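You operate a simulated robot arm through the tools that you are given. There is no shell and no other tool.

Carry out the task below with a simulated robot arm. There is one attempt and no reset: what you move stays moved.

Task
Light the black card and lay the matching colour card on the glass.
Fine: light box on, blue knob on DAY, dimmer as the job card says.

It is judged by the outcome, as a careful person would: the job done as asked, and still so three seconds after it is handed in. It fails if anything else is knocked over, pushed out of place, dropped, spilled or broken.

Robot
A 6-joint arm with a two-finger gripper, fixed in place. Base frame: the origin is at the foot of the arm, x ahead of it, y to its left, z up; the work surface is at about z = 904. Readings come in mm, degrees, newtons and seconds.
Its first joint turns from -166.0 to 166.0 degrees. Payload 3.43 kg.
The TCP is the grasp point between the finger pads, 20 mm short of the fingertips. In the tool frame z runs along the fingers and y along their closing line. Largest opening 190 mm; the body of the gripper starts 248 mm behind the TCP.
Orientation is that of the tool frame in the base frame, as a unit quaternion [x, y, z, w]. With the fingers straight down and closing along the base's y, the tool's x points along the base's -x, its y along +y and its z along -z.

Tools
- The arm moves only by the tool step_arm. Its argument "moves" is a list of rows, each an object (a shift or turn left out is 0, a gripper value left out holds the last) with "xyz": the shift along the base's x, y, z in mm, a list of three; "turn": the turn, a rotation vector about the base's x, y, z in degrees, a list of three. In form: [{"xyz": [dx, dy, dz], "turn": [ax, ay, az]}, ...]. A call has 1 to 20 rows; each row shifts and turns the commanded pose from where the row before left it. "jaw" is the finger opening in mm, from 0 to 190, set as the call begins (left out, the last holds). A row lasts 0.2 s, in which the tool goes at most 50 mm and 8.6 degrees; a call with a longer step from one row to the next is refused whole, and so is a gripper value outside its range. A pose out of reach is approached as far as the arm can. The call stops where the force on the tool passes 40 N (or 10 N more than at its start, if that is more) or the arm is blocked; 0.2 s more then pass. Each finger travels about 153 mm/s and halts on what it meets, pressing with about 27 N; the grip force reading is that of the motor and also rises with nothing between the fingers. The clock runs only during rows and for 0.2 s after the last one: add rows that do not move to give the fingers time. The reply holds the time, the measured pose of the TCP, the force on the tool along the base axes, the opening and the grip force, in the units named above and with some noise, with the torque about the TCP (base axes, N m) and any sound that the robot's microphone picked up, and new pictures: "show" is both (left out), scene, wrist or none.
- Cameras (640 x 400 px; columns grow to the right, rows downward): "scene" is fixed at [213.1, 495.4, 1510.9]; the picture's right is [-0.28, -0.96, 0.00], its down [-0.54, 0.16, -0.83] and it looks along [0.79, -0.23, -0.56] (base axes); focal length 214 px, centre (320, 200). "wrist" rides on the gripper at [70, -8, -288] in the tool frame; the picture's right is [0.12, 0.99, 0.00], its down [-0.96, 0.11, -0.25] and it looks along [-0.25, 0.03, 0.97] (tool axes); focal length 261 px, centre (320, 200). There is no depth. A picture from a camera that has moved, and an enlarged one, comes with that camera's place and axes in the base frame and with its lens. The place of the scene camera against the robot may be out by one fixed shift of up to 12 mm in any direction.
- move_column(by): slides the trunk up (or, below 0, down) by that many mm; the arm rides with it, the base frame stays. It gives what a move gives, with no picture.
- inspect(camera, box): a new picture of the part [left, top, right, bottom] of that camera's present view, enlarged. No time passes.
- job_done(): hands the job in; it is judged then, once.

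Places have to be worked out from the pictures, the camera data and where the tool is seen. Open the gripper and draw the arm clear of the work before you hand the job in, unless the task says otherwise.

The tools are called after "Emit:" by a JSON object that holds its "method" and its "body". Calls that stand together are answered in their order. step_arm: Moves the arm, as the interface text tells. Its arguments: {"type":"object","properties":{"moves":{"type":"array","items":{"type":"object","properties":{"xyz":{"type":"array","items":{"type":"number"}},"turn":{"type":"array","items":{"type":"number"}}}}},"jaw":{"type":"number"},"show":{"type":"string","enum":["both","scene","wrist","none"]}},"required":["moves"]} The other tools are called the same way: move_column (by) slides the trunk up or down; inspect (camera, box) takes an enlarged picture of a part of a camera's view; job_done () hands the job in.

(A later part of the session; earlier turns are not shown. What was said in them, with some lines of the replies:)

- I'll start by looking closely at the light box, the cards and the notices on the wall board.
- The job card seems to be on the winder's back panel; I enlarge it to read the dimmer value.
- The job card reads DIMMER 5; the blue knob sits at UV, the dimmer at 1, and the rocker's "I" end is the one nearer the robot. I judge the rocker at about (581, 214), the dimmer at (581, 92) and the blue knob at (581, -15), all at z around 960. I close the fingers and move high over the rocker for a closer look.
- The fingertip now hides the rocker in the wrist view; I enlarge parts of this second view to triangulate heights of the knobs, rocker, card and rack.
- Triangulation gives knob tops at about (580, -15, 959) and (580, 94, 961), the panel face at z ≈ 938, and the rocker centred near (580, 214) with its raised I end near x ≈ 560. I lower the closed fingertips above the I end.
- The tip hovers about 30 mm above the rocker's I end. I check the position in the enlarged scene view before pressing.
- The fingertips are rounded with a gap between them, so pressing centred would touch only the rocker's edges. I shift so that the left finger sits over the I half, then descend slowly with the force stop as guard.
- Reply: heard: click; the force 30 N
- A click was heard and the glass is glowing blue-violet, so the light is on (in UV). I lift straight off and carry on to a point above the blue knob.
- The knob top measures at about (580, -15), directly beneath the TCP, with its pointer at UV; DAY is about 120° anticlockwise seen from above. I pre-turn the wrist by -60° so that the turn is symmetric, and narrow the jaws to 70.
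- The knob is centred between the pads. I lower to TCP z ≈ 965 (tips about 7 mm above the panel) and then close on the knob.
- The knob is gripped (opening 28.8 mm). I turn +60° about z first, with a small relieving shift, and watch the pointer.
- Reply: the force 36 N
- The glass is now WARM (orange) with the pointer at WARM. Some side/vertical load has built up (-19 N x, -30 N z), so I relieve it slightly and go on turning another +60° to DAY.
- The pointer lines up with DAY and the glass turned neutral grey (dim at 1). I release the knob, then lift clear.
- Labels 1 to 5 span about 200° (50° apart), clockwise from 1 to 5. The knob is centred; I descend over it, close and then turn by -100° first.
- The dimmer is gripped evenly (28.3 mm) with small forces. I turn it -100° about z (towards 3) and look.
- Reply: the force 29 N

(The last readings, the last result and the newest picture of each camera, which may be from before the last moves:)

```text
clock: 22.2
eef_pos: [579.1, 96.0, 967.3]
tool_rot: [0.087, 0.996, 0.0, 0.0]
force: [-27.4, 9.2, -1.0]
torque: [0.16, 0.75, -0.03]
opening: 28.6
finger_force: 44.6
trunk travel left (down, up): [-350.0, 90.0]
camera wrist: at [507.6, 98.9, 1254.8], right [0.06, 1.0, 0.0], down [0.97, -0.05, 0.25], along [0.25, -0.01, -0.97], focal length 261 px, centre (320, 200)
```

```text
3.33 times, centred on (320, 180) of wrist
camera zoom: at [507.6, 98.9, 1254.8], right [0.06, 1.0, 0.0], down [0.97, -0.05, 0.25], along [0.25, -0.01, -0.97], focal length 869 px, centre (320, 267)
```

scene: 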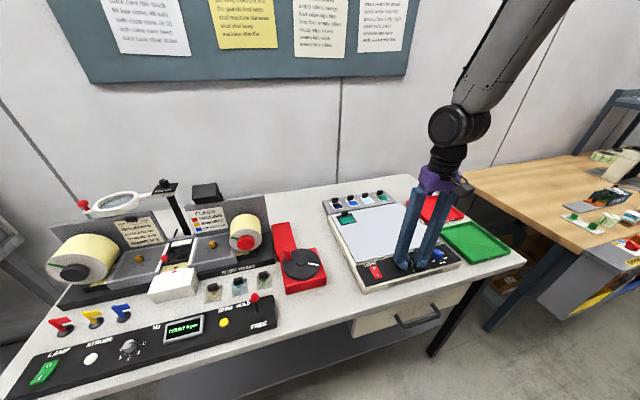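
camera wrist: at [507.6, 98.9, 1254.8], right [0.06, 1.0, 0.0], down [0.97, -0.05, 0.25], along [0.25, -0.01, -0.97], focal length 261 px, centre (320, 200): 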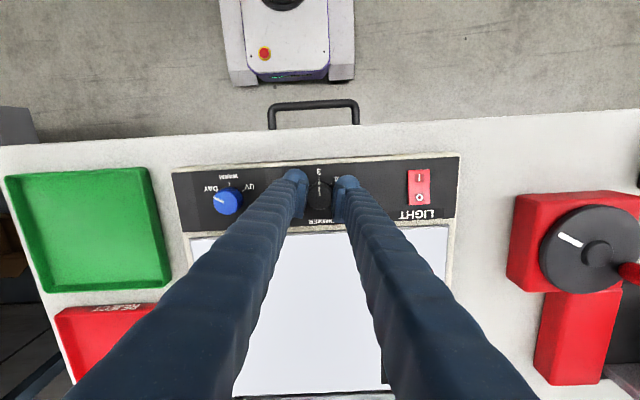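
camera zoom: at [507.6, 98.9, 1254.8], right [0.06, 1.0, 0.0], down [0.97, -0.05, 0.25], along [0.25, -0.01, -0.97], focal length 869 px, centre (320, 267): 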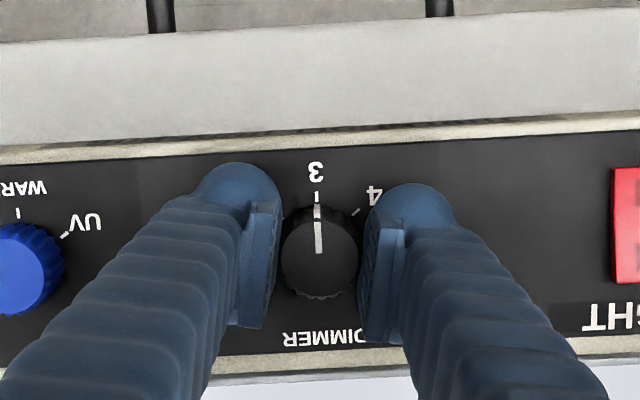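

The pointer is on 3 and the card already shows a greenish colour. I relieve the x load slightly and turn the remaining -100° to 5.

Emit:
{"method": "step_arm", "body": {"moves": [{"xyz": [-1.0, 0.4, 0]}, {"turn": [0, 0, -6]}, {"turn": [0, 0, -8]}, {"turn": [0, 0, -8]}, {"turn": [0, 0, -8]}, {"turn": [0, 0, -8]}, {"turn": [0, 0, -8]}, {"turn": [0, 0, -8]}, {"turn": [0, 0, -8]}, {"turn": [0, 0, -8]}, {"turn": [0, 0, -8]}, {"turn": [0, 0, -8]}, {"turn": [0, 0, -8]}, {"turn": [0, 0, -6]}], "jaw": 0, "show": "both"}}

Emit:
{"method": "inspect", "body": {"camera": "wrist", "box": [240, 120, 400, 240]}}

Emit:
{"method": "inspect", "body": {"camera": "scene", "box": [325, 185, 405, 235]}}

```text
clock: 25.2
eef_pos: [580.3, 96.9, 967.0]
tool_rot: [0.819, 0.573, 0.0, 0.001]
force: [-6.9, 12.0, -1.5]
torque: [-0.09, 0.17, -0.05]
opening: 28.3
finger_force: 44.4
trunk travel left (down, up): [-350.0, 90.0]
camera wrist: at [595.7, 164.4, 1254.8], right [0.97, -0.23, 0.0], down [-0.22, -0.94, 0.25], along [-0.06, -0.24, -0.97], focal length 261 px, centre (320, 200)
```

scene: 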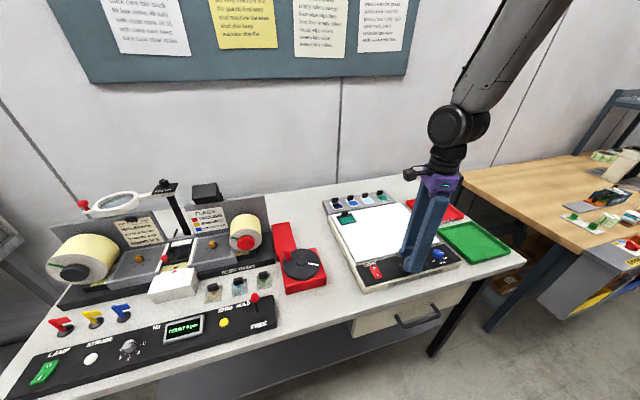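
wrist: 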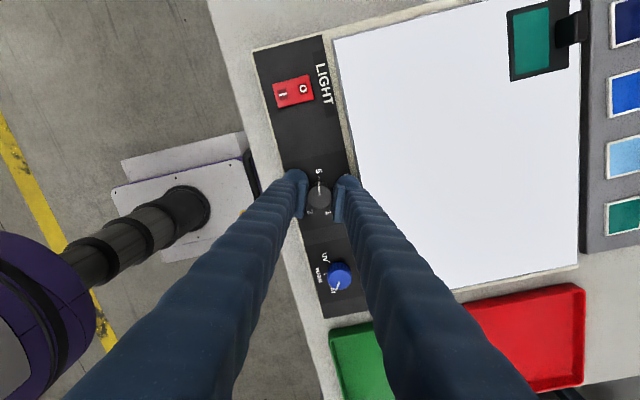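

```text
3.33 times, centred on (320, 180) of wrist
camera zoom: at [595.7, 164.4, 1254.8], right [0.97, -0.23, 0.0], down [-0.22, -0.94, 0.25], along [-0.06, -0.24, -0.97], focal length 869 px, centre (320, 267)
```

zoom: 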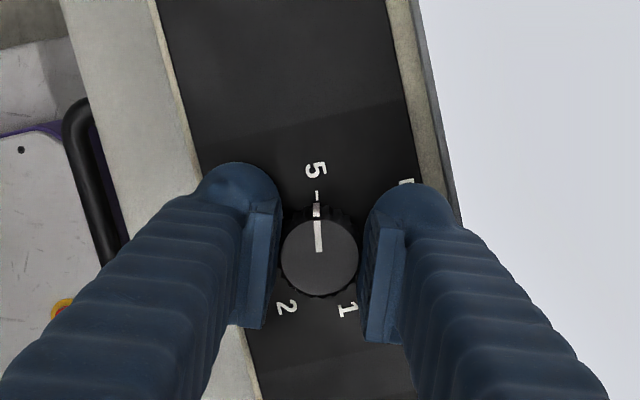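

```text
8.00 times, centred on (365, 210) of scene
camera zoom: at [213.1, 495.4, 1510.9], right [-0.28, -0.96, 0.0], down [-0.54, 0.16, -0.83], along [0.79, -0.23, -0.56], focal length 1716 px, centre (-40, 120)
```

zoom: 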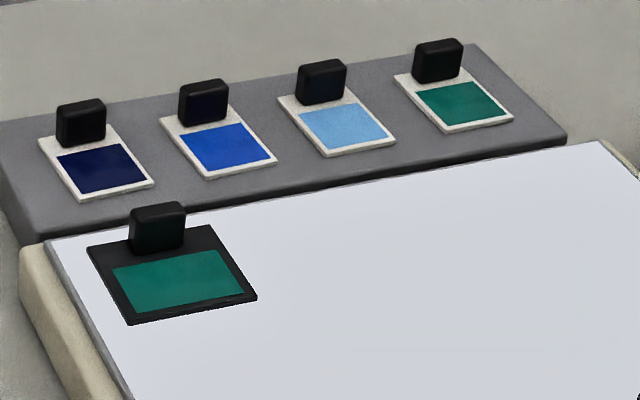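

The lit card is teal-green, matching the rightmost (teal) card in the rack, and the dimmer pointer is on 5. I release the dimmer, lift, and turn the wrist back while moving towards the rack.

Emit:
{"method": "step_arm", "body": {"moves": [{}, {}, {}], "jaw": 70, "show": "none"}}

Emit:
{"method": "step_arm", "body": {"moves": [{"xyz": [0, 0, 15]}, {"xyz": [0, 0, 45]}, {"xyz": [0, 0, 45]}, {"xyz": [0, 0, 45]}, {"xyz": [16, -8, 0], "turn": [0, 0, 7.86]}, {"xyz": [16, -8, 0], "turn": [0, 0, 7.86]}, {"xyz": [16, -8, 0], "turn": [0, 0, 7.86]}, {"xyz": [16, -8, 0], "turn": [0, 0, 7.86]}, {"xyz": [16, -8, 0], "turn": [0, 0, 7.86]}, {"xyz": [16, -8, 0], "turn": [0, 0, 7.86]}, {"xyz": [16, -8, 0], "turn": [0, 0, 7.86]}, {"xyz": [16, -8, 0], "turn": [0, 0, 7.86]}, {"xyz": [16, -8, 0], "turn": [0, 0, 7.86]}, {"xyz": [16, -8, 0], "turn": [0, 0, 7.86]}, {"xyz": [16, -8, 0], "turn": [0, 0, 7.86]}, {"xyz": [16, -8, 0], "turn": [0, 0, 7.86]}, {"xyz": [16, -8, 0], "turn": [0, 0, 7.86]}, {"xyz": [12, -8, 0], "turn": [0, 0, 7.86]}, {}], "jaw": 70, "show": "both"}}

Emit:
{"method": "inspect", "body": {"camera": "wrist", "box": [220, 100, 460, 250]}}

Emit:
{"method": "inspect", "body": {"camera": "scene", "box": [320, 180, 480, 300]}}

```text
clock: 26.0
eef_pos: [579.5, 94.8, 966.5]
tool_rot: [0.819, 0.573, 0.0, 0.0]
force: [-0.3, -0.4, -0.2]
torque: [0.02, 0.03, 0.01]
opening: 70.0
finger_force: 0.0
trunk travel left (down, up): [-350.0, 90.0]
```

```text
clock: 30.0
eef_pos: [800.9, -17.7, 1115.8]
tool_rot: [-0.001, 1.0, 0.0, 0.0]
force: [-0.6, -1.1, 0.5]
torque: [0.03, -0.02, -0.01]
opening: 69.8
finger_force: 0.0
trunk travel left (down, up): [-350.0, 90.0]
camera wrist: at [729.6, -26.8, 1404.2], right [-0.12, 0.99, 0.0], down [0.96, 0.12, 0.25], along [0.24, 0.03, -0.97], focal length 261 px, centre (320, 200)
```

scene: 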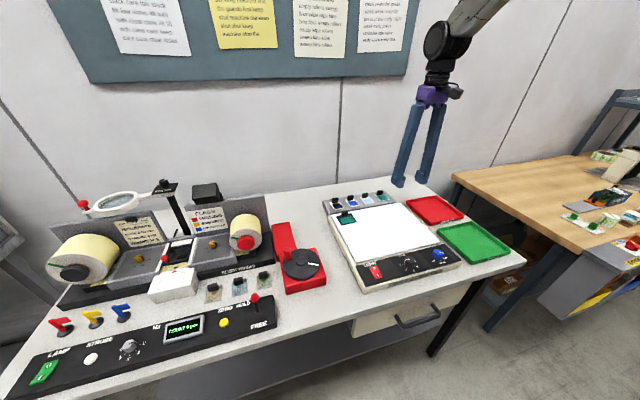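
wrist: 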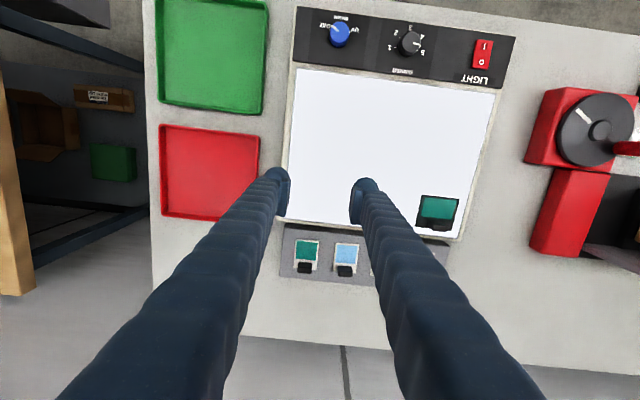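

```text
2.67 times, centred on (340, 175) of wrist
camera zoom: at [729.6, -26.8, 1404.2], right [-0.12, 0.99, 0.0], down [0.96, 0.12, 0.25], along [0.24, 0.03, -0.97], focal length 695 px, centre (267, 267)
```

zoom: 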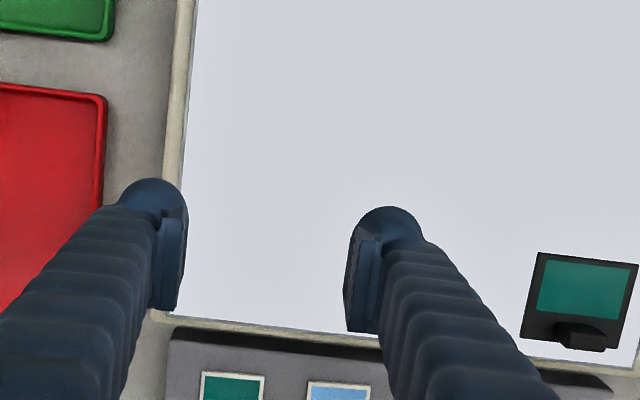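

```text
3.33 times, centred on (400, 240) of scene
camera zoom: at [213.1, 495.4, 1510.9], right [-0.28, -0.96, 0.0], down [-0.54, 0.16, -0.83], along [0.79, -0.23, -0.56], focal length 715 px, centre (53, 67)
```

zoom: 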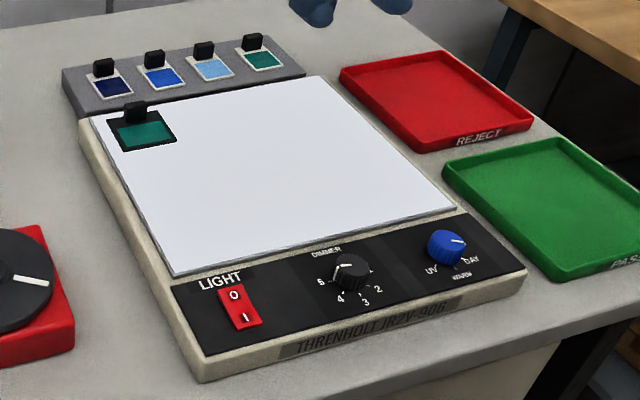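

Light on, DAY and 5 all look right from here. Now I enlarge the teal card to locate its tab.

Emit:
{"method": "inspect", "body": {"camera": "wrist", "box": [270, 220, 370, 282]}}

Emit:
{"method": "inspect", "body": {"camera": "scene", "box": [355, 185, 405, 216]}}

Emit:
{"method": "inspect", "body": {"camera": "wrist", "box": [320, 10, 500, 80]}}

```text
6.40 times, centred on (320, 251) of wrist
camera zoom: at [729.6, -26.8, 1404.2], right [-0.12, 0.99, 0.0], down [0.96, 0.12, 0.25], along [0.24, 0.03, -0.97], focal length 1668 px, centre (320, -126)
```

zoom: 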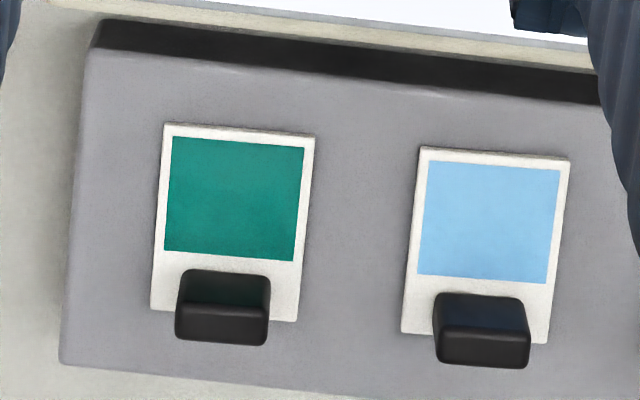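

```text
12.80 times, centred on (380, 200) of scene
camera zoom: at [213.1, 495.4, 1510.9], right [-0.28, -0.96, 0.0], down [-0.54, 0.16, -0.83], along [0.79, -0.23, -0.56], focal length 2745 px, centre (-448, 194)
```

zoom: 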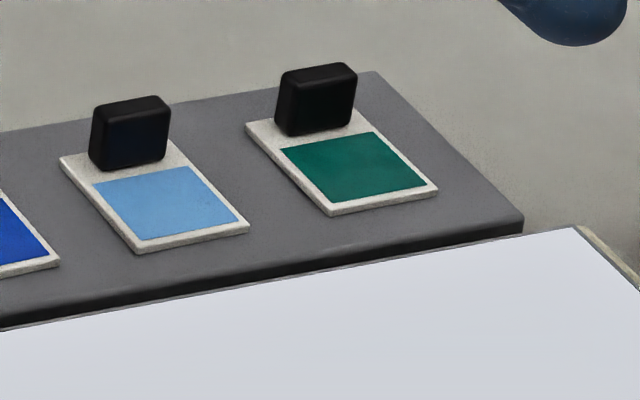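

```text
3.56 times, centred on (410, 45) of wrist
camera zoom: at [729.6, -26.8, 1404.2], right [-0.12, 0.99, 0.0], down [0.96, 0.12, 0.25], along [0.24, 0.03, -0.97], focal length 927 px, centre (0, 751)
```

zoom: 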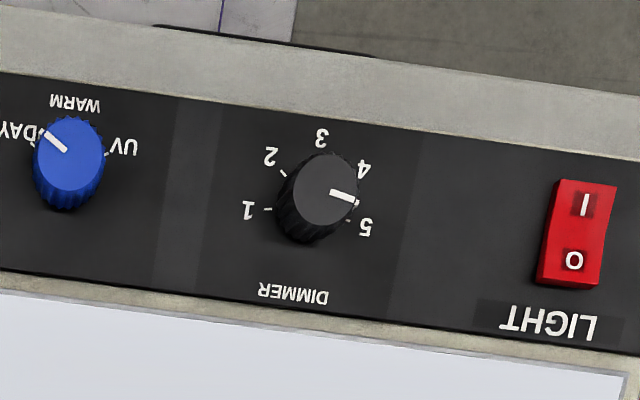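

The teal tab works out at about (981, -25), roughly 27 mm wide (y), 12 mm thick (x), z ≈ 942–963. The pads are 42 mm wide, so a TCP at x ≈ 972 still covers it within reach. I move above it with the jaw at 50.

Emit:
{"method": "step_arm", "body": {"moves": [{"xyz": [34.2, -1.5, -15]}, {"xyz": [34.2, -1.5, -15]}, {"xyz": [34.2, -1.5, -15]}, {"xyz": [34.2, -1.5, -20]}, {"xyz": [34.2, -1.5, -20]}, {}, {}], "jaw": 50, "show": "both"}}

Emit:
{"method": "inspect", "body": {"camera": "wrist", "box": [240, 120, 400, 240]}}

Emit:
{"method": "inspect", "body": {"camera": "scene", "box": [340, 160, 440, 230]}}

```text
clock: 31.6
eef_pos: [971.1, -24.1, 1028.8]
tool_rot: [-0.001, 1.0, 0.0, -0.001]
force: [-0.2, 0.0, 0.1]
torque: [-0.02, 0.06, 0.0]
opening: 50.0
finger_force: 0.0
trunk travel left (down, up): [-350.0, 90.0]
camera wrist: at [901.2, -33.3, 1317.2], right [-0.12, 0.99, 0.0], down [0.96, 0.12, 0.25], along [0.24, 0.03, -0.97], focal length 261 px, centre (320, 200)
```

scene: 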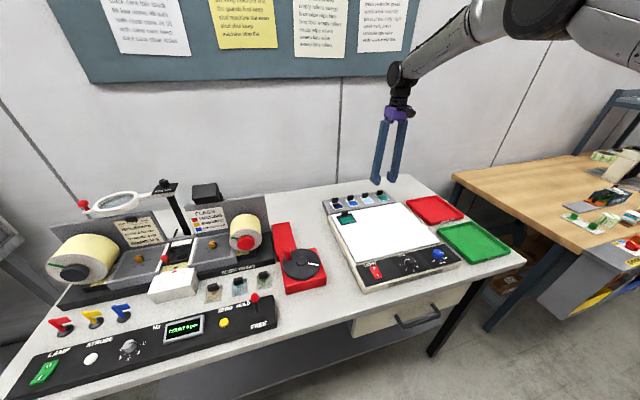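
wrist: 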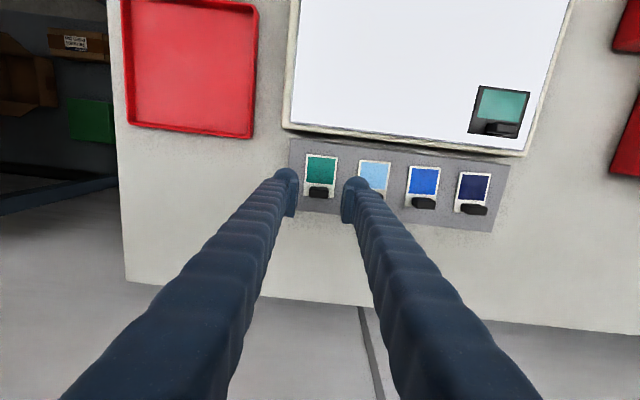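

```text
3.33 times, centred on (320, 180) of wrist
camera zoom: at [901.2, -33.3, 1317.2], right [-0.12, 0.99, 0.0], down [0.96, 0.12, 0.25], along [0.24, 0.03, -0.97], focal length 869 px, centre (320, 267)
```

zoom: 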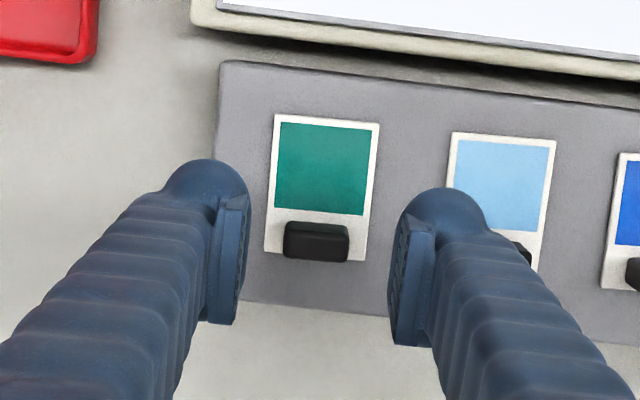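

```text
5.71 times, centred on (390, 195) of scene
camera zoom: at [213.1, 495.4, 1510.9], right [-0.28, -0.96, 0.0], down [-0.54, 0.16, -0.83], along [0.79, -0.23, -0.56], focal length 1226 px, centre (-80, 229)
```

zoom: 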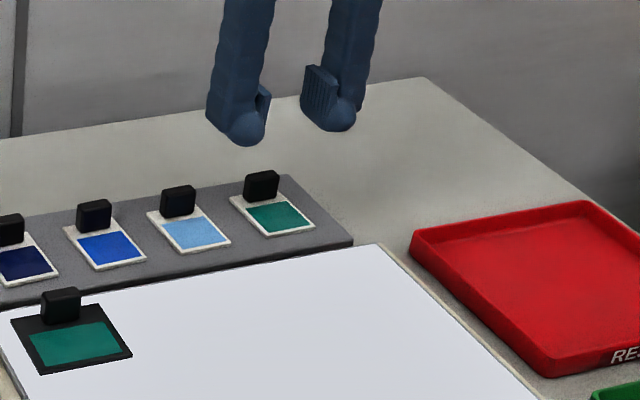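

The TCP is reachable here and centred in y over the tab. Re-triangulating with this view gives the rack card surface at z ≈ 935 and tab x ≈ 978–991, top ≈ 956. I nudge +4 mm in x and descend to TCP z ≈ 960.

Emit:
{"method": "step_arm", "body": {"moves": [{"xyz": [4, 0, -25]}, {"xyz": [0, 0, -20]}, {"xyz": [0, 0, -12]}, {"xyz": [0, 0, -6]}, {"xyz": [0, 0, -4]}, {}], "jaw": 50, "show": "both"}}

Emit:
{"method": "inspect", "body": {"camera": "wrist", "box": [240, 120, 400, 240]}}

Emit:
{"method": "inspect", "body": {"camera": "scene", "box": [340, 160, 440, 230]}}

```text
clock: 33.0
eef_pos: [975.8, -25.6, 966.0]
tool_rot: [-0.001, 1.0, 0.0, 0.0]
force: [0.4, -0.3, 0.0]
torque: [0.02, 0.04, 0.01]
opening: 50.1
finger_force: 0.1
trunk travel left (down, up): [-350.0, 90.0]
camera wrist: at [904.2, -33.4, 1252.2], right [-0.12, 0.99, 0.0], down [0.96, 0.12, 0.25], along [0.25, 0.03, -0.97], focal length 261 px, centre (320, 200)
```

scene: 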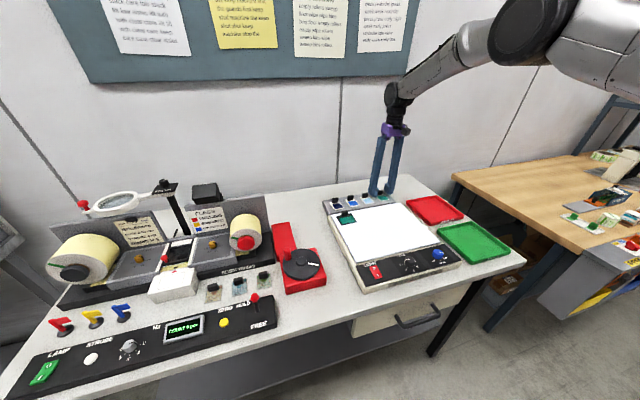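
wrist: 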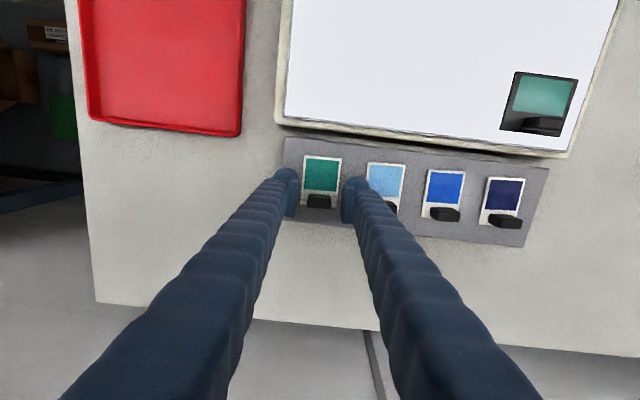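

```text
3.33 times, centred on (320, 180) of wrist
camera zoom: at [904.2, -33.4, 1252.2], right [-0.12, 0.99, 0.0], down [0.96, 0.12, 0.25], along [0.25, 0.03, -0.97], focal length 869 px, centre (320, 267)
```

zoom: 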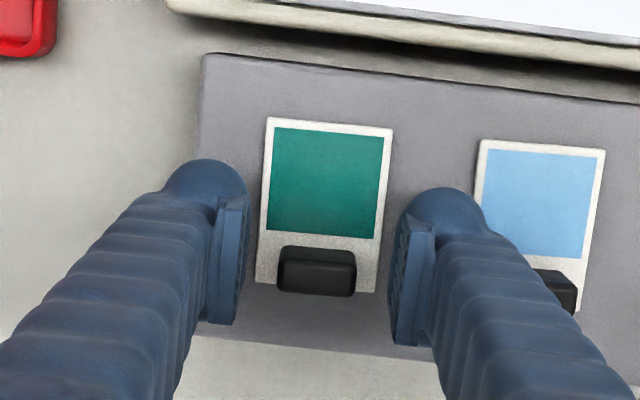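

```text
5.71 times, centred on (390, 195) of scene
camera zoom: at [213.1, 495.4, 1510.9], right [-0.28, -0.96, 0.0], down [-0.54, 0.16, -0.83], along [0.79, -0.23, -0.56], focal length 1226 px, centre (-80, 229)
```

zoom: 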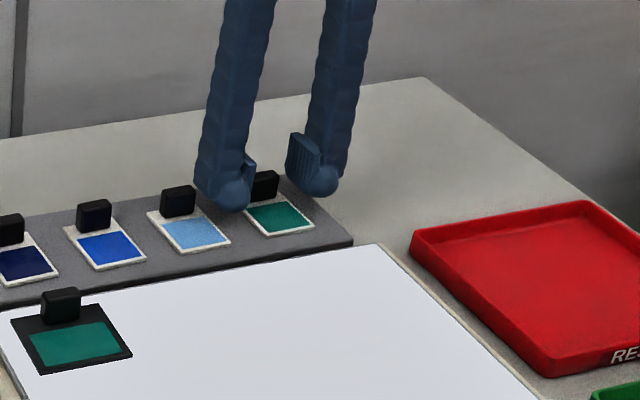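

The tab sits between the pads, at x ≈ 976–990, within the pad width. I go 4 mm lower with the force guard and then close on the tab.

Emit:
{"method": "step_arm", "body": {"moves": [{"xyz": [0, 0, -2]}, {"xyz": [0, 0, -2]}, {}], "jaw": 50, "show": "none"}}

Emit:
{"method": "step_arm", "body": {"moves": [{}, {}, {}], "jaw": 0, "show": "both"}}

Emit:
{"method": "inspect", "body": {"camera": "wrist", "box": [240, 120, 400, 240]}}

Emit:
{"method": "inspect", "body": {"camera": "scene", "box": [340, 160, 440, 230]}}

```text
clock: 33.8
eef_pos: [974.3, -24.5, 960.7]
tool_rot: [-0.001, 1.0, 0.0, -0.001]
force: [-0.3, 0.7, 0.2]
torque: [0.03, -0.01, 0.0]
opening: 49.7
finger_force: 0.0
trunk travel left (down, up): [-350.0, 90.0]
```

```text
clock: 34.6
eef_pos: [975.2, -24.0, 961.0]
tool_rot: [-0.001, 1.0, 0.0, -0.001]
force: [-0.5, 0.1, 0.5]
torque: [-0.02, 0.0, -0.04]
opening: 25.9
finger_force: 27.6
trunk travel left (down, up): [-350.0, 90.0]
camera wrist: at [904.2, -33.3, 1248.0], right [-0.12, 0.99, 0.0], down [0.96, 0.12, 0.25], along [0.24, 0.03, -0.97], focal length 261 px, centre (320, 200)
```

scene: 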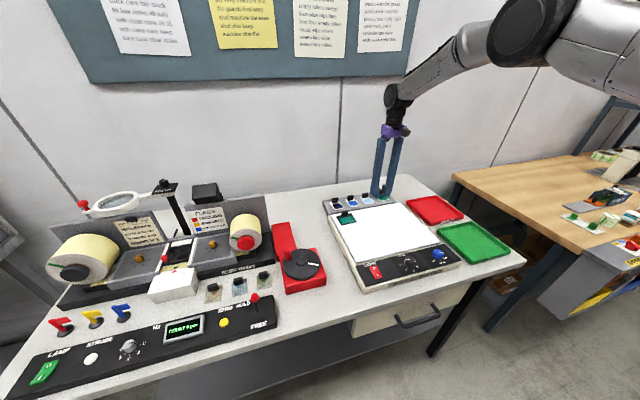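
wrist: 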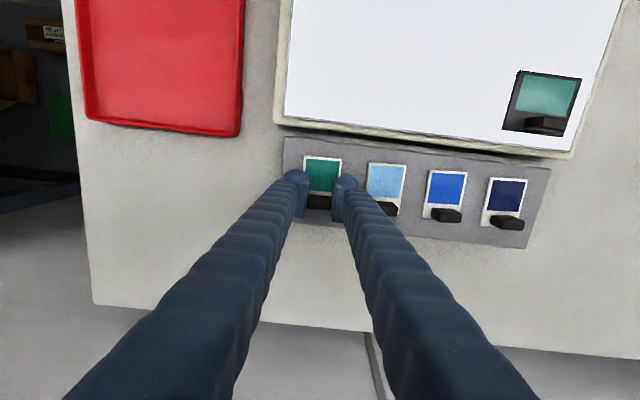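

```text
3.33 times, centred on (320, 180) of wrist
camera zoom: at [904.2, -33.3, 1248.0], right [-0.12, 0.99, 0.0], down [0.96, 0.12, 0.25], along [0.24, 0.03, -0.97], focal length 869 px, centre (320, 267)
```

zoom: 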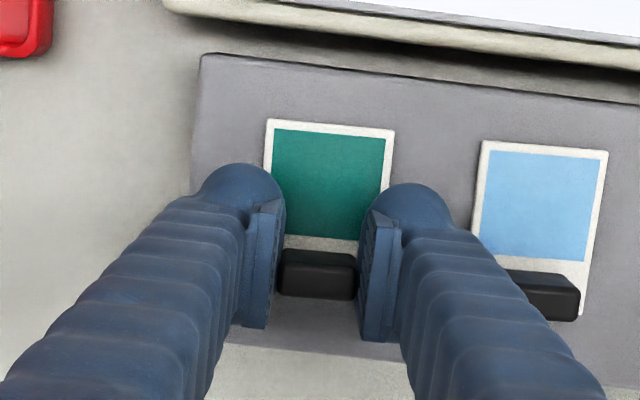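

```text
5.71 times, centred on (390, 195) of scene
camera zoom: at [213.1, 495.4, 1510.9], right [-0.28, -0.96, 0.0], down [-0.54, 0.16, -0.83], along [0.79, -0.23, -0.56], focal length 1226 px, centre (-80, 229)
```

zoom: 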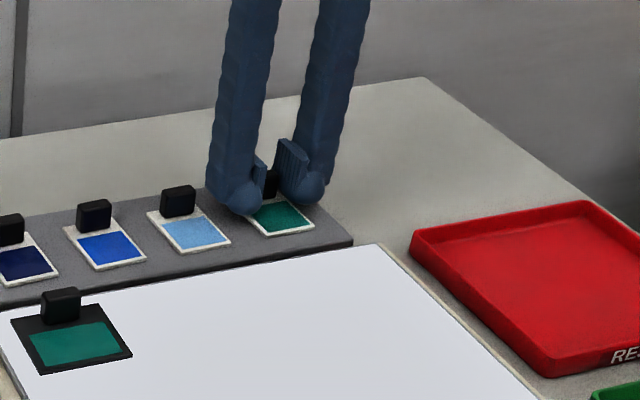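

The tab is held (opening 25.9 mm, 27.6 N) with TCP z = 961. I lift gently and check that the card comes up level.

Emit:
{"method": "step_arm", "body": {"moves": [{"xyz": [0, 0, 2]}, {"xyz": [0, 0, 6]}, {"xyz": [0, 0, 12]}, {"xyz": [0, 0, 20]}, {"xyz": [0, 0, 15]}, {}], "jaw": 0, "show": "both"}}

Emit:
{"method": "inspect", "body": {"camera": "wrist", "box": [240, 120, 400, 240]}}

Emit:
{"method": "inspect", "body": {"camera": "scene", "box": [340, 150, 440, 220]}}

```text
clock: 36.0
eef_pos: [975.6, -24.3, 1015.7]
tool_rot: [0.0, 1.0, 0.001, -0.001]
force: [0.1, 0.4, 0.1]
torque: [-0.01, -0.01, -0.02]
opening: 26.2
finger_force: 26.8
trunk travel left (down, up): [-350.0, 90.0]
camera wrist: at [905.1, -33.3, 1302.9], right [-0.12, 0.99, 0.0], down [0.96, 0.12, 0.25], along [0.24, 0.03, -0.97], focal length 261 px, centre (320, 200)
```

scene: 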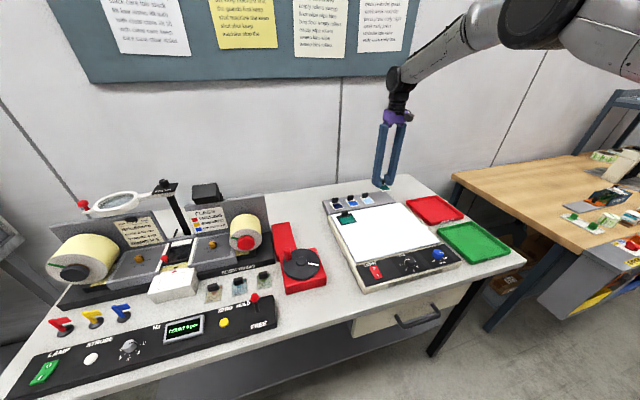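
wrist: 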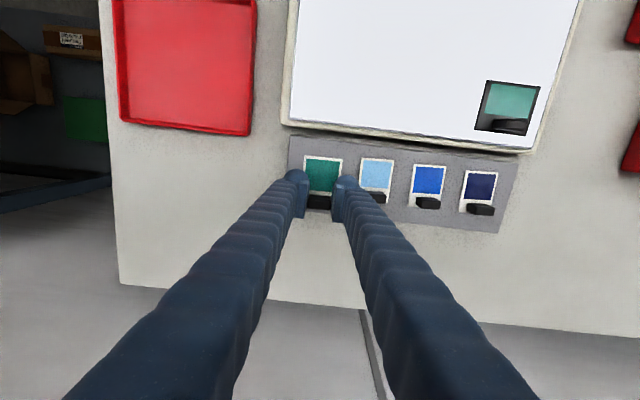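

```text
3.33 times, centred on (320, 180) of wrist
camera zoom: at [905.1, -33.3, 1302.9], right [-0.12, 0.99, 0.0], down [0.96, 0.12, 0.25], along [0.24, 0.03, -0.97], focal length 869 px, centre (320, 267)
```

zoom: 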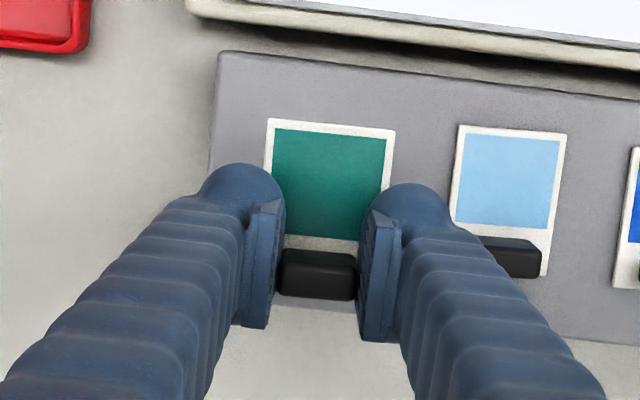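

```text
5.71 times, centred on (390, 185) of scene
camera zoom: at [213.1, 495.4, 1510.9], right [-0.28, -0.96, 0.0], down [-0.54, 0.16, -0.83], along [0.79, -0.23, -0.56], focal length 1226 px, centre (-80, 286)
```

zoom: 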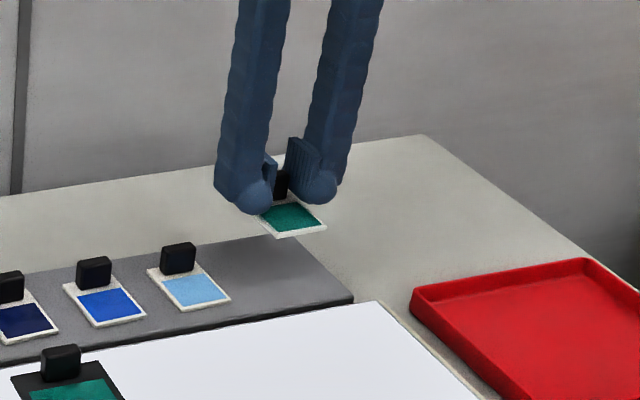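

The card hangs level and unchanged relative to the pads. I carry it over to a clear spot on the glass beside the black card, TCP about (838, 100).

Emit:
{"method": "step_arm", "body": {"moves": [{"xyz": [-15, 12, 2]}, {"xyz": [-25, 23, 3]}, {"xyz": [-28, 25, 0]}, {"xyz": [-28, 25, 0]}, {"xyz": [-25, 23, 0]}, {"xyz": [-16.6, 16.3, 0]}, {"xyz": [0, 0, -12]}, {"xyz": [0, 0, -12]}, {"xyz": [0, 0, -8]}, {}], "jaw": 0, "show": "both"}}

Emit:
{"method": "inspect", "body": {"camera": "wrist", "box": [240, 120, 400, 240]}}

Emit:
{"method": "inspect", "body": {"camera": "scene", "box": [325, 180, 435, 260]}}

```text
clock: 38.2
eef_pos: [838.0, 99.7, 989.2]
tool_rot: [-0.001, 1.0, -0.001, 0.0]
force: [0.0, -0.9, 0.1]
torque: [0.01, 0.02, 0.01]
opening: 25.9
finger_force: 26.9
trunk travel left (down, up): [-350.0, 90.0]
camera wrist: at [767.2, 90.8, 1276.8], right [-0.12, 0.99, 0.0], down [0.96, 0.12, 0.25], along [0.25, 0.03, -0.97], focal length 261 px, centre (320, 200)
```

scene: 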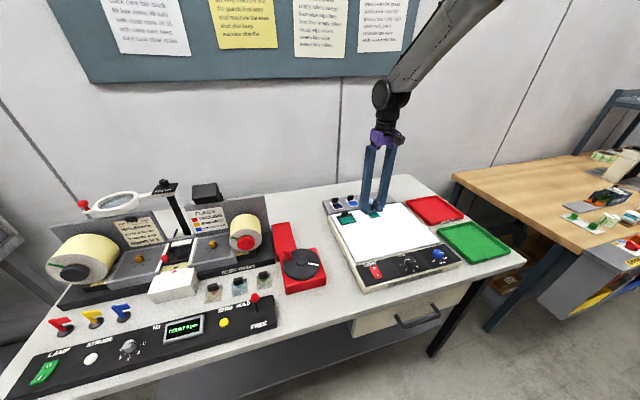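
wrist: 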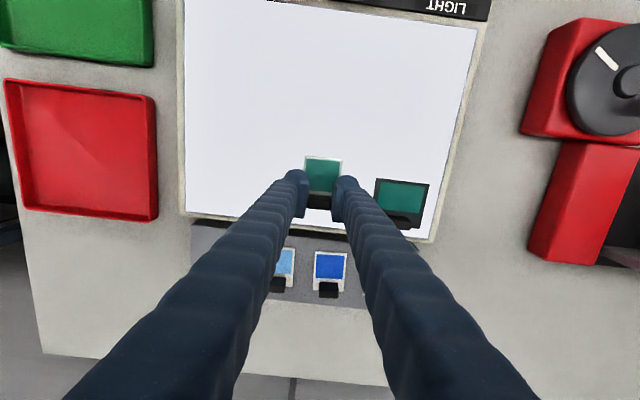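

```text
3.33 times, centred on (320, 180) of wrist
camera zoom: at [767.2, 90.8, 1276.8], right [-0.12, 0.99, 0.0], down [0.96, 0.12, 0.25], along [0.25, 0.03, -0.97], focal length 869 px, centre (320, 267)
```

zoom: 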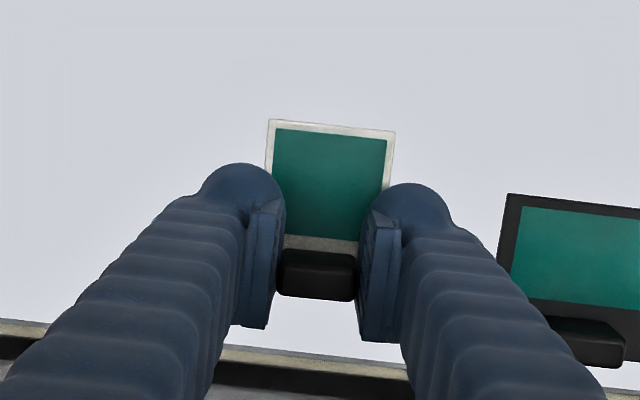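

```text
5.00 times, centred on (380, 220) of scene
camera zoom: at [213.1, 495.4, 1510.9], right [-0.28, -0.96, 0.0], down [-0.54, 0.16, -0.83], along [0.79, -0.23, -0.56], focal length 1072 px, centre (20, 100)
```

zoom: 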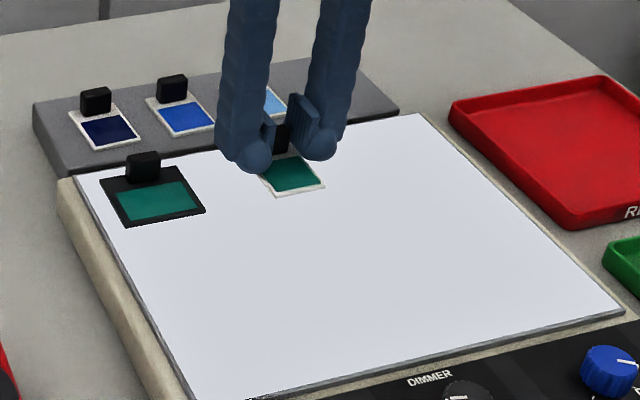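

The card is beside the black card with clear space all round. I lower in stages, watching for first contact with the glass.

Emit:
{"method": "step_arm", "body": {"moves": [{"xyz": [0, 0, -8]}, {"xyz": [0, 0, -5]}, {"xyz": [0, 0, -3]}, {}], "jaw": 0, "show": "none"}}

Emit:
{"method": "step_arm", "body": {"moves": [{"xyz": [0, 0, -1]}, {"xyz": [0, 0, -1]}, {}], "jaw": 0, "show": "scene"}}

Emit:
{"method": "inspect", "body": {"camera": "scene", "box": [345, 185, 405, 225]}}

```text
clock: 39.2
eef_pos: [838.9, 99.8, 973.1]
tool_rot: [-0.001, 1.0, -0.001, 0.0]
force: [0.0, 0.4, -0.2]
torque: [-0.01, 0.0, 0.02]
opening: 25.8
finger_force: 27.0
trunk travel left (down, up): [-350.0, 90.0]
```

```text
clock: 40.0
eef_pos: [837.5, 99.3, 970.1]
tool_rot: [-0.001, 1.0, 0.001, 0.0]
force: [0.2, 0.5, -0.2]
torque: [0.0, 0.01, 0.0]
opening: 26.3
finger_force: 27.1
trunk travel left (down, up): [-350.0, 90.0]
```

scene: 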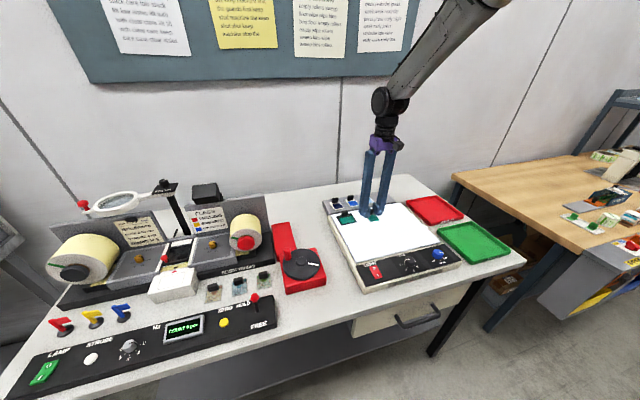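

```text
10.00 times, centred on (375, 205) of scene
camera zoom: at [213.1, 495.4, 1510.9], right [-0.28, -0.96, 0.0], down [-0.54, 0.16, -0.83], along [0.79, -0.23, -0.56], focal length 2145 px, centre (-230, 150)
```

zoom: 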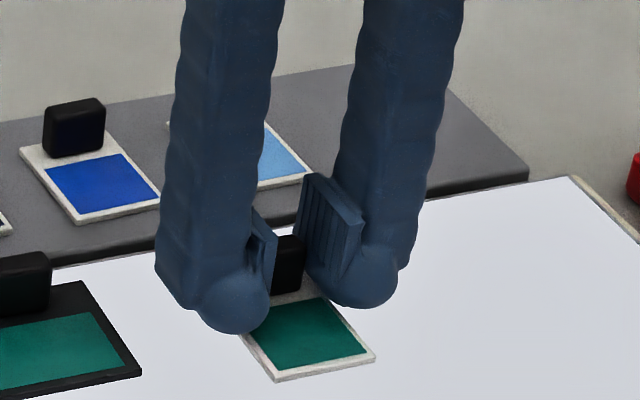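

No contact yet at z ≈ 970.5. I continue down in 1 mm steps, stopping to read the force.

Emit:
{"method": "step_arm", "body": {"moves": [{"xyz": [0, 0, -1]}, {"xyz": [0, 0, -1]}, {}], "jaw": 0, "show": "none"}}

```text
clock: 40.8
eef_pos: [837.9, 101.0, 970.1]
tool_rot: [-0.001, 1.0, 0.0, 0.0]
force: [0.2, -2.0, 10.7]
torque: [-0.02, 0.18, -0.01]
opening: 26.2
finger_force: 27.2
trunk travel left (down, up): [-350.0, 90.0]
```

Contact: 10.7 N upward, with the torque matching the centre of the card, so it lies flat on the glass. I ease back half a millimetre and open the fingers.

Emit:
{"method": "step_arm", "body": {"moves": [{"xyz": [0, 0, 0.4]}, {}], "jaw": 0, "show": "none"}}

Emit:
{"method": "step_arm", "body": {"moves": [{}, {}, {}], "jaw": 50, "show": "both"}}

Emit:
{"method": "inspect", "body": {"camera": "wrist", "box": [240, 120, 400, 240]}}

```text
clock: 41.4
eef_pos: [837.2, 100.8, 970.0]
tool_rot: [0.0, 1.0, 0.0, 0.0]
force: [1.3, 1.1, 9.5]
torque: [0.02, 0.04, 0.01]
opening: 26.3
finger_force: 28.1
trunk travel left (down, up): [-350.0, 90.0]
```

```text
clock: 42.2
eef_pos: [838.0, 99.0, 969.1]
tool_rot: [-0.001, 1.0, 0.0, -0.001]
force: [-1.9, -0.4, -0.3]
torque: [0.0, 0.0, 0.0]
opening: 50.1
finger_force: 0.0
trunk travel left (down, up): [-350.0, 90.0]
camera wrist: at [766.6, 90.6, 1257.0], right [-0.12, 0.99, 0.0], down [0.96, 0.12, 0.25], along [0.24, 0.03, -0.97], focal length 261 px, centre (320, 200)
```

scene: 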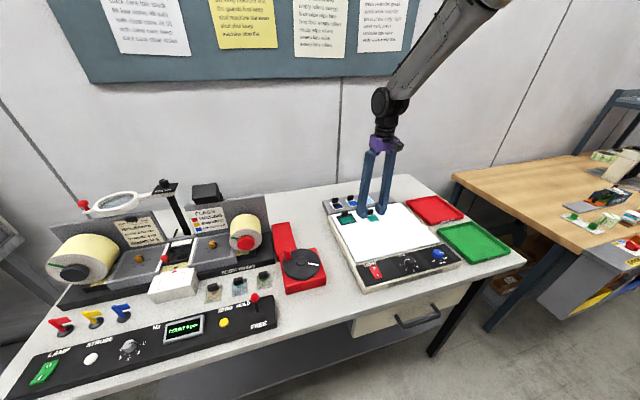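
wrist: 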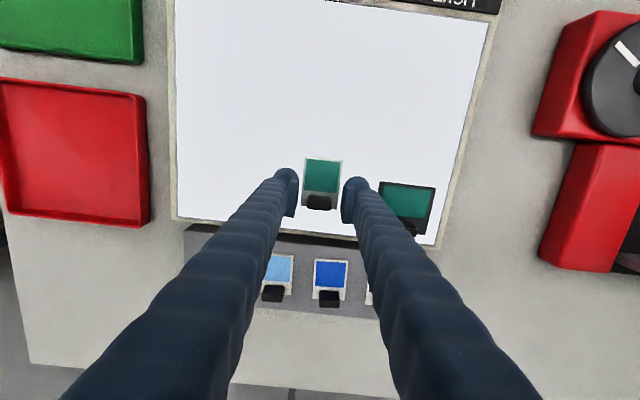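

```text
3.33 times, centred on (320, 180) of wrist
camera zoom: at [766.6, 90.6, 1257.0], right [-0.12, 0.99, 0.0], down [0.96, 0.12, 0.25], along [0.24, 0.03, -0.97], focal length 869 px, centre (320, 267)
```

zoom: 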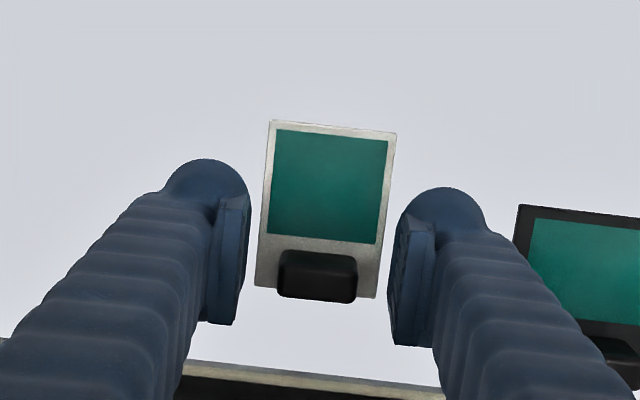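

The card lies free on the glass with both fingers clear of its tab. I lift straight up and draw the arm well away to the right and back, then look at everything again.

Emit:
{"method": "step_arm", "body": {"moves": [{"xyz": [0, 0, 10]}, {"xyz": [0, 0, 25]}, {"xyz": [0, 0, 45]}, {"xyz": [0, 0, 45]}, {"xyz": [0, 0, 45]}, {"xyz": [-25, -30, 25]}, {"xyz": [-25, -35, 20]}, {"xyz": [-25, -35, 10]}, {"xyz": [-30, -35, 0]}, {"xyz": [-30, -35, 0]}, {"xyz": [-30, -30, 0]}, {}], "jaw": 50, "show": "both"}}

Emit:
{"method": "inspect", "body": {"camera": "scene", "box": [320, 180, 480, 300]}}

Emit:
{"method": "inspect", "body": {"camera": "wrist", "box": [280, 100, 520, 250]}}

```text
clock: 44.8
eef_pos: [672.3, -101.4, 1194.2]
tool_rot: [-0.001, 1.0, 0.001, -0.001]
force: [0.0, 0.1, 0.4]
torque: [0.03, 0.04, 0.02]
opening: 49.8
finger_force: 0.1
trunk travel left (down, up): [-350.0, 90.0]
camera wrist: at [601.8, -110.2, 1482.5], right [-0.12, 0.99, 0.0], down [0.96, 0.12, 0.25], along [0.24, 0.03, -0.97], focal length 261 px, centre (320, 200)
```

scene: 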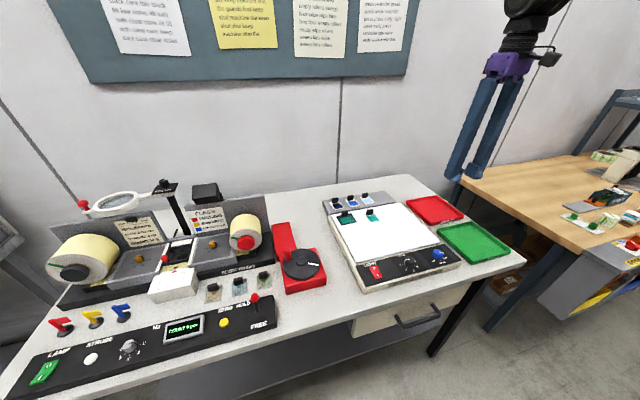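
wrist: 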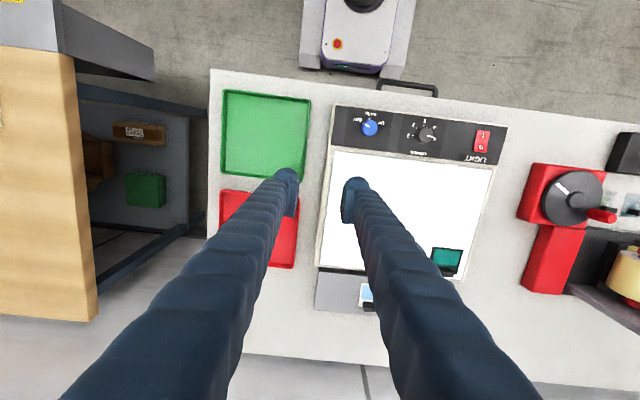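

```text
3.33 times, centred on (400, 240) of scene
camera zoom: at [213.1, 495.4, 1510.9], right [-0.28, -0.96, 0.0], down [-0.54, 0.16, -0.83], along [0.79, -0.23, -0.56], focal length 715 px, centre (53, 67)
```

zoom: 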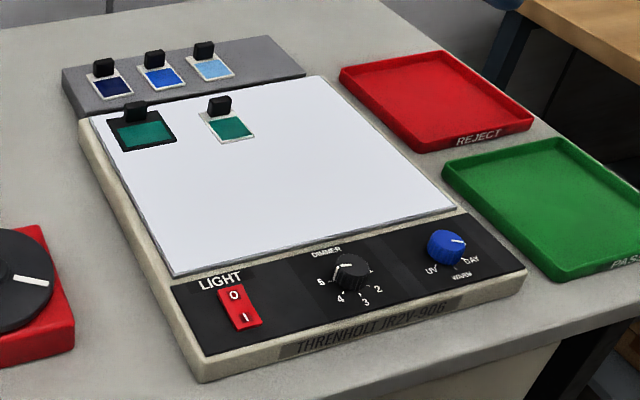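

```text
2.67 times, centred on (400, 175) of wrist
camera zoom: at [601.8, -110.2, 1482.5], right [-0.12, 0.99, 0.0], down [0.96, 0.12, 0.25], along [0.24, 0.03, -0.97], focal length 695 px, centre (107, 267)
```

zoom: 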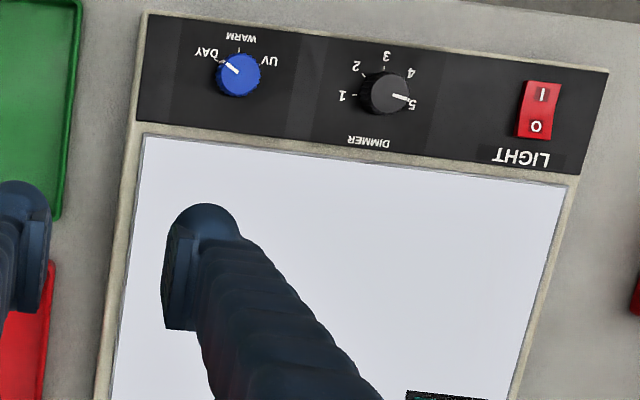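

The light is on, the blue knob is at DAY and the dimmer at 5. The teal card lies flat on the glass, clear of the black card. One last close look to confirm the colour match before handing in.

Emit:
{"method": "inspect", "body": {"camera": "scene", "box": [330, 185, 410, 235]}}

Emit:
{"method": "inspect", "body": {"camera": "wrist", "box": [340, 105, 460, 155]}}

```text
8.00 times, centred on (370, 210) of scene
camera zoom: at [213.1, 495.4, 1510.9], right [-0.28, -0.96, 0.0], down [-0.54, 0.16, -0.83], along [0.79, -0.23, -0.56], focal length 1716 px, centre (-80, 120)
```

zoom: 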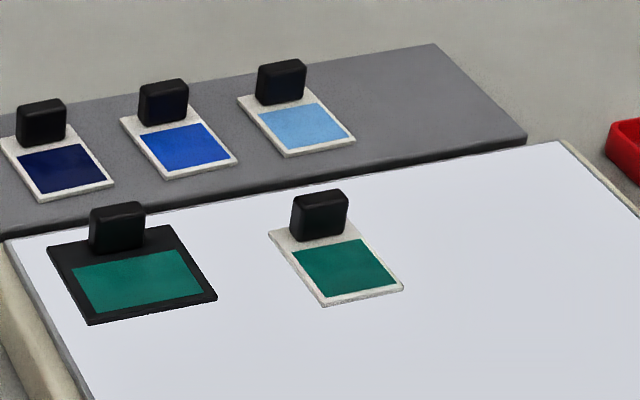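

```text
5.33 times, centred on (400, 130) of wrist
camera zoom: at [601.8, -110.2, 1482.5], right [-0.12, 0.99, 0.0], down [0.96, 0.12, 0.25], along [0.24, 0.03, -0.97], focal length 1390 px, centre (-107, 573)
```

zoom: 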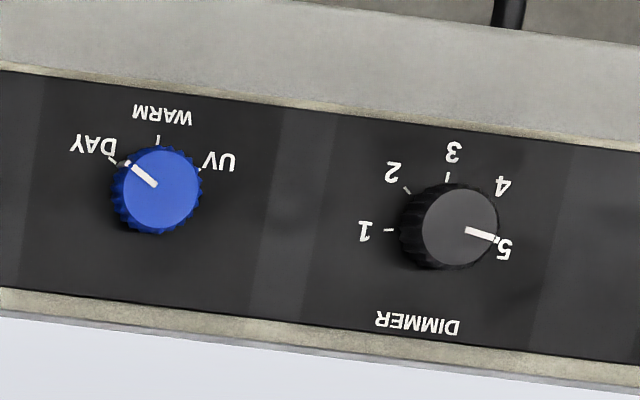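

The colours match, both pointers sit on DAY and 5, nothing else has moved, and the arm is clear with the gripper open. I hand the job in.

Emit:
{"method": "job_done", "body": {}}

```text
The job is handed in.
```

The black card is lit and shows teal, and the matching teal card now lies flat on the glass beside it. I've handed the job in.

- **Light box:** it is on, with the blue knob at DAY and the dimmer at 5, which is the value on the job card. In the last close-up both pointers sat on their marks.
- **Teal card:** it came from the right-hand end of the rack. On the glass it is clear of the black card, and the two colours look the same in the scene view.
- **Everything else:** nothing else was knocked or moved in the last pictures. The arm is drawn clear with the gripper open.
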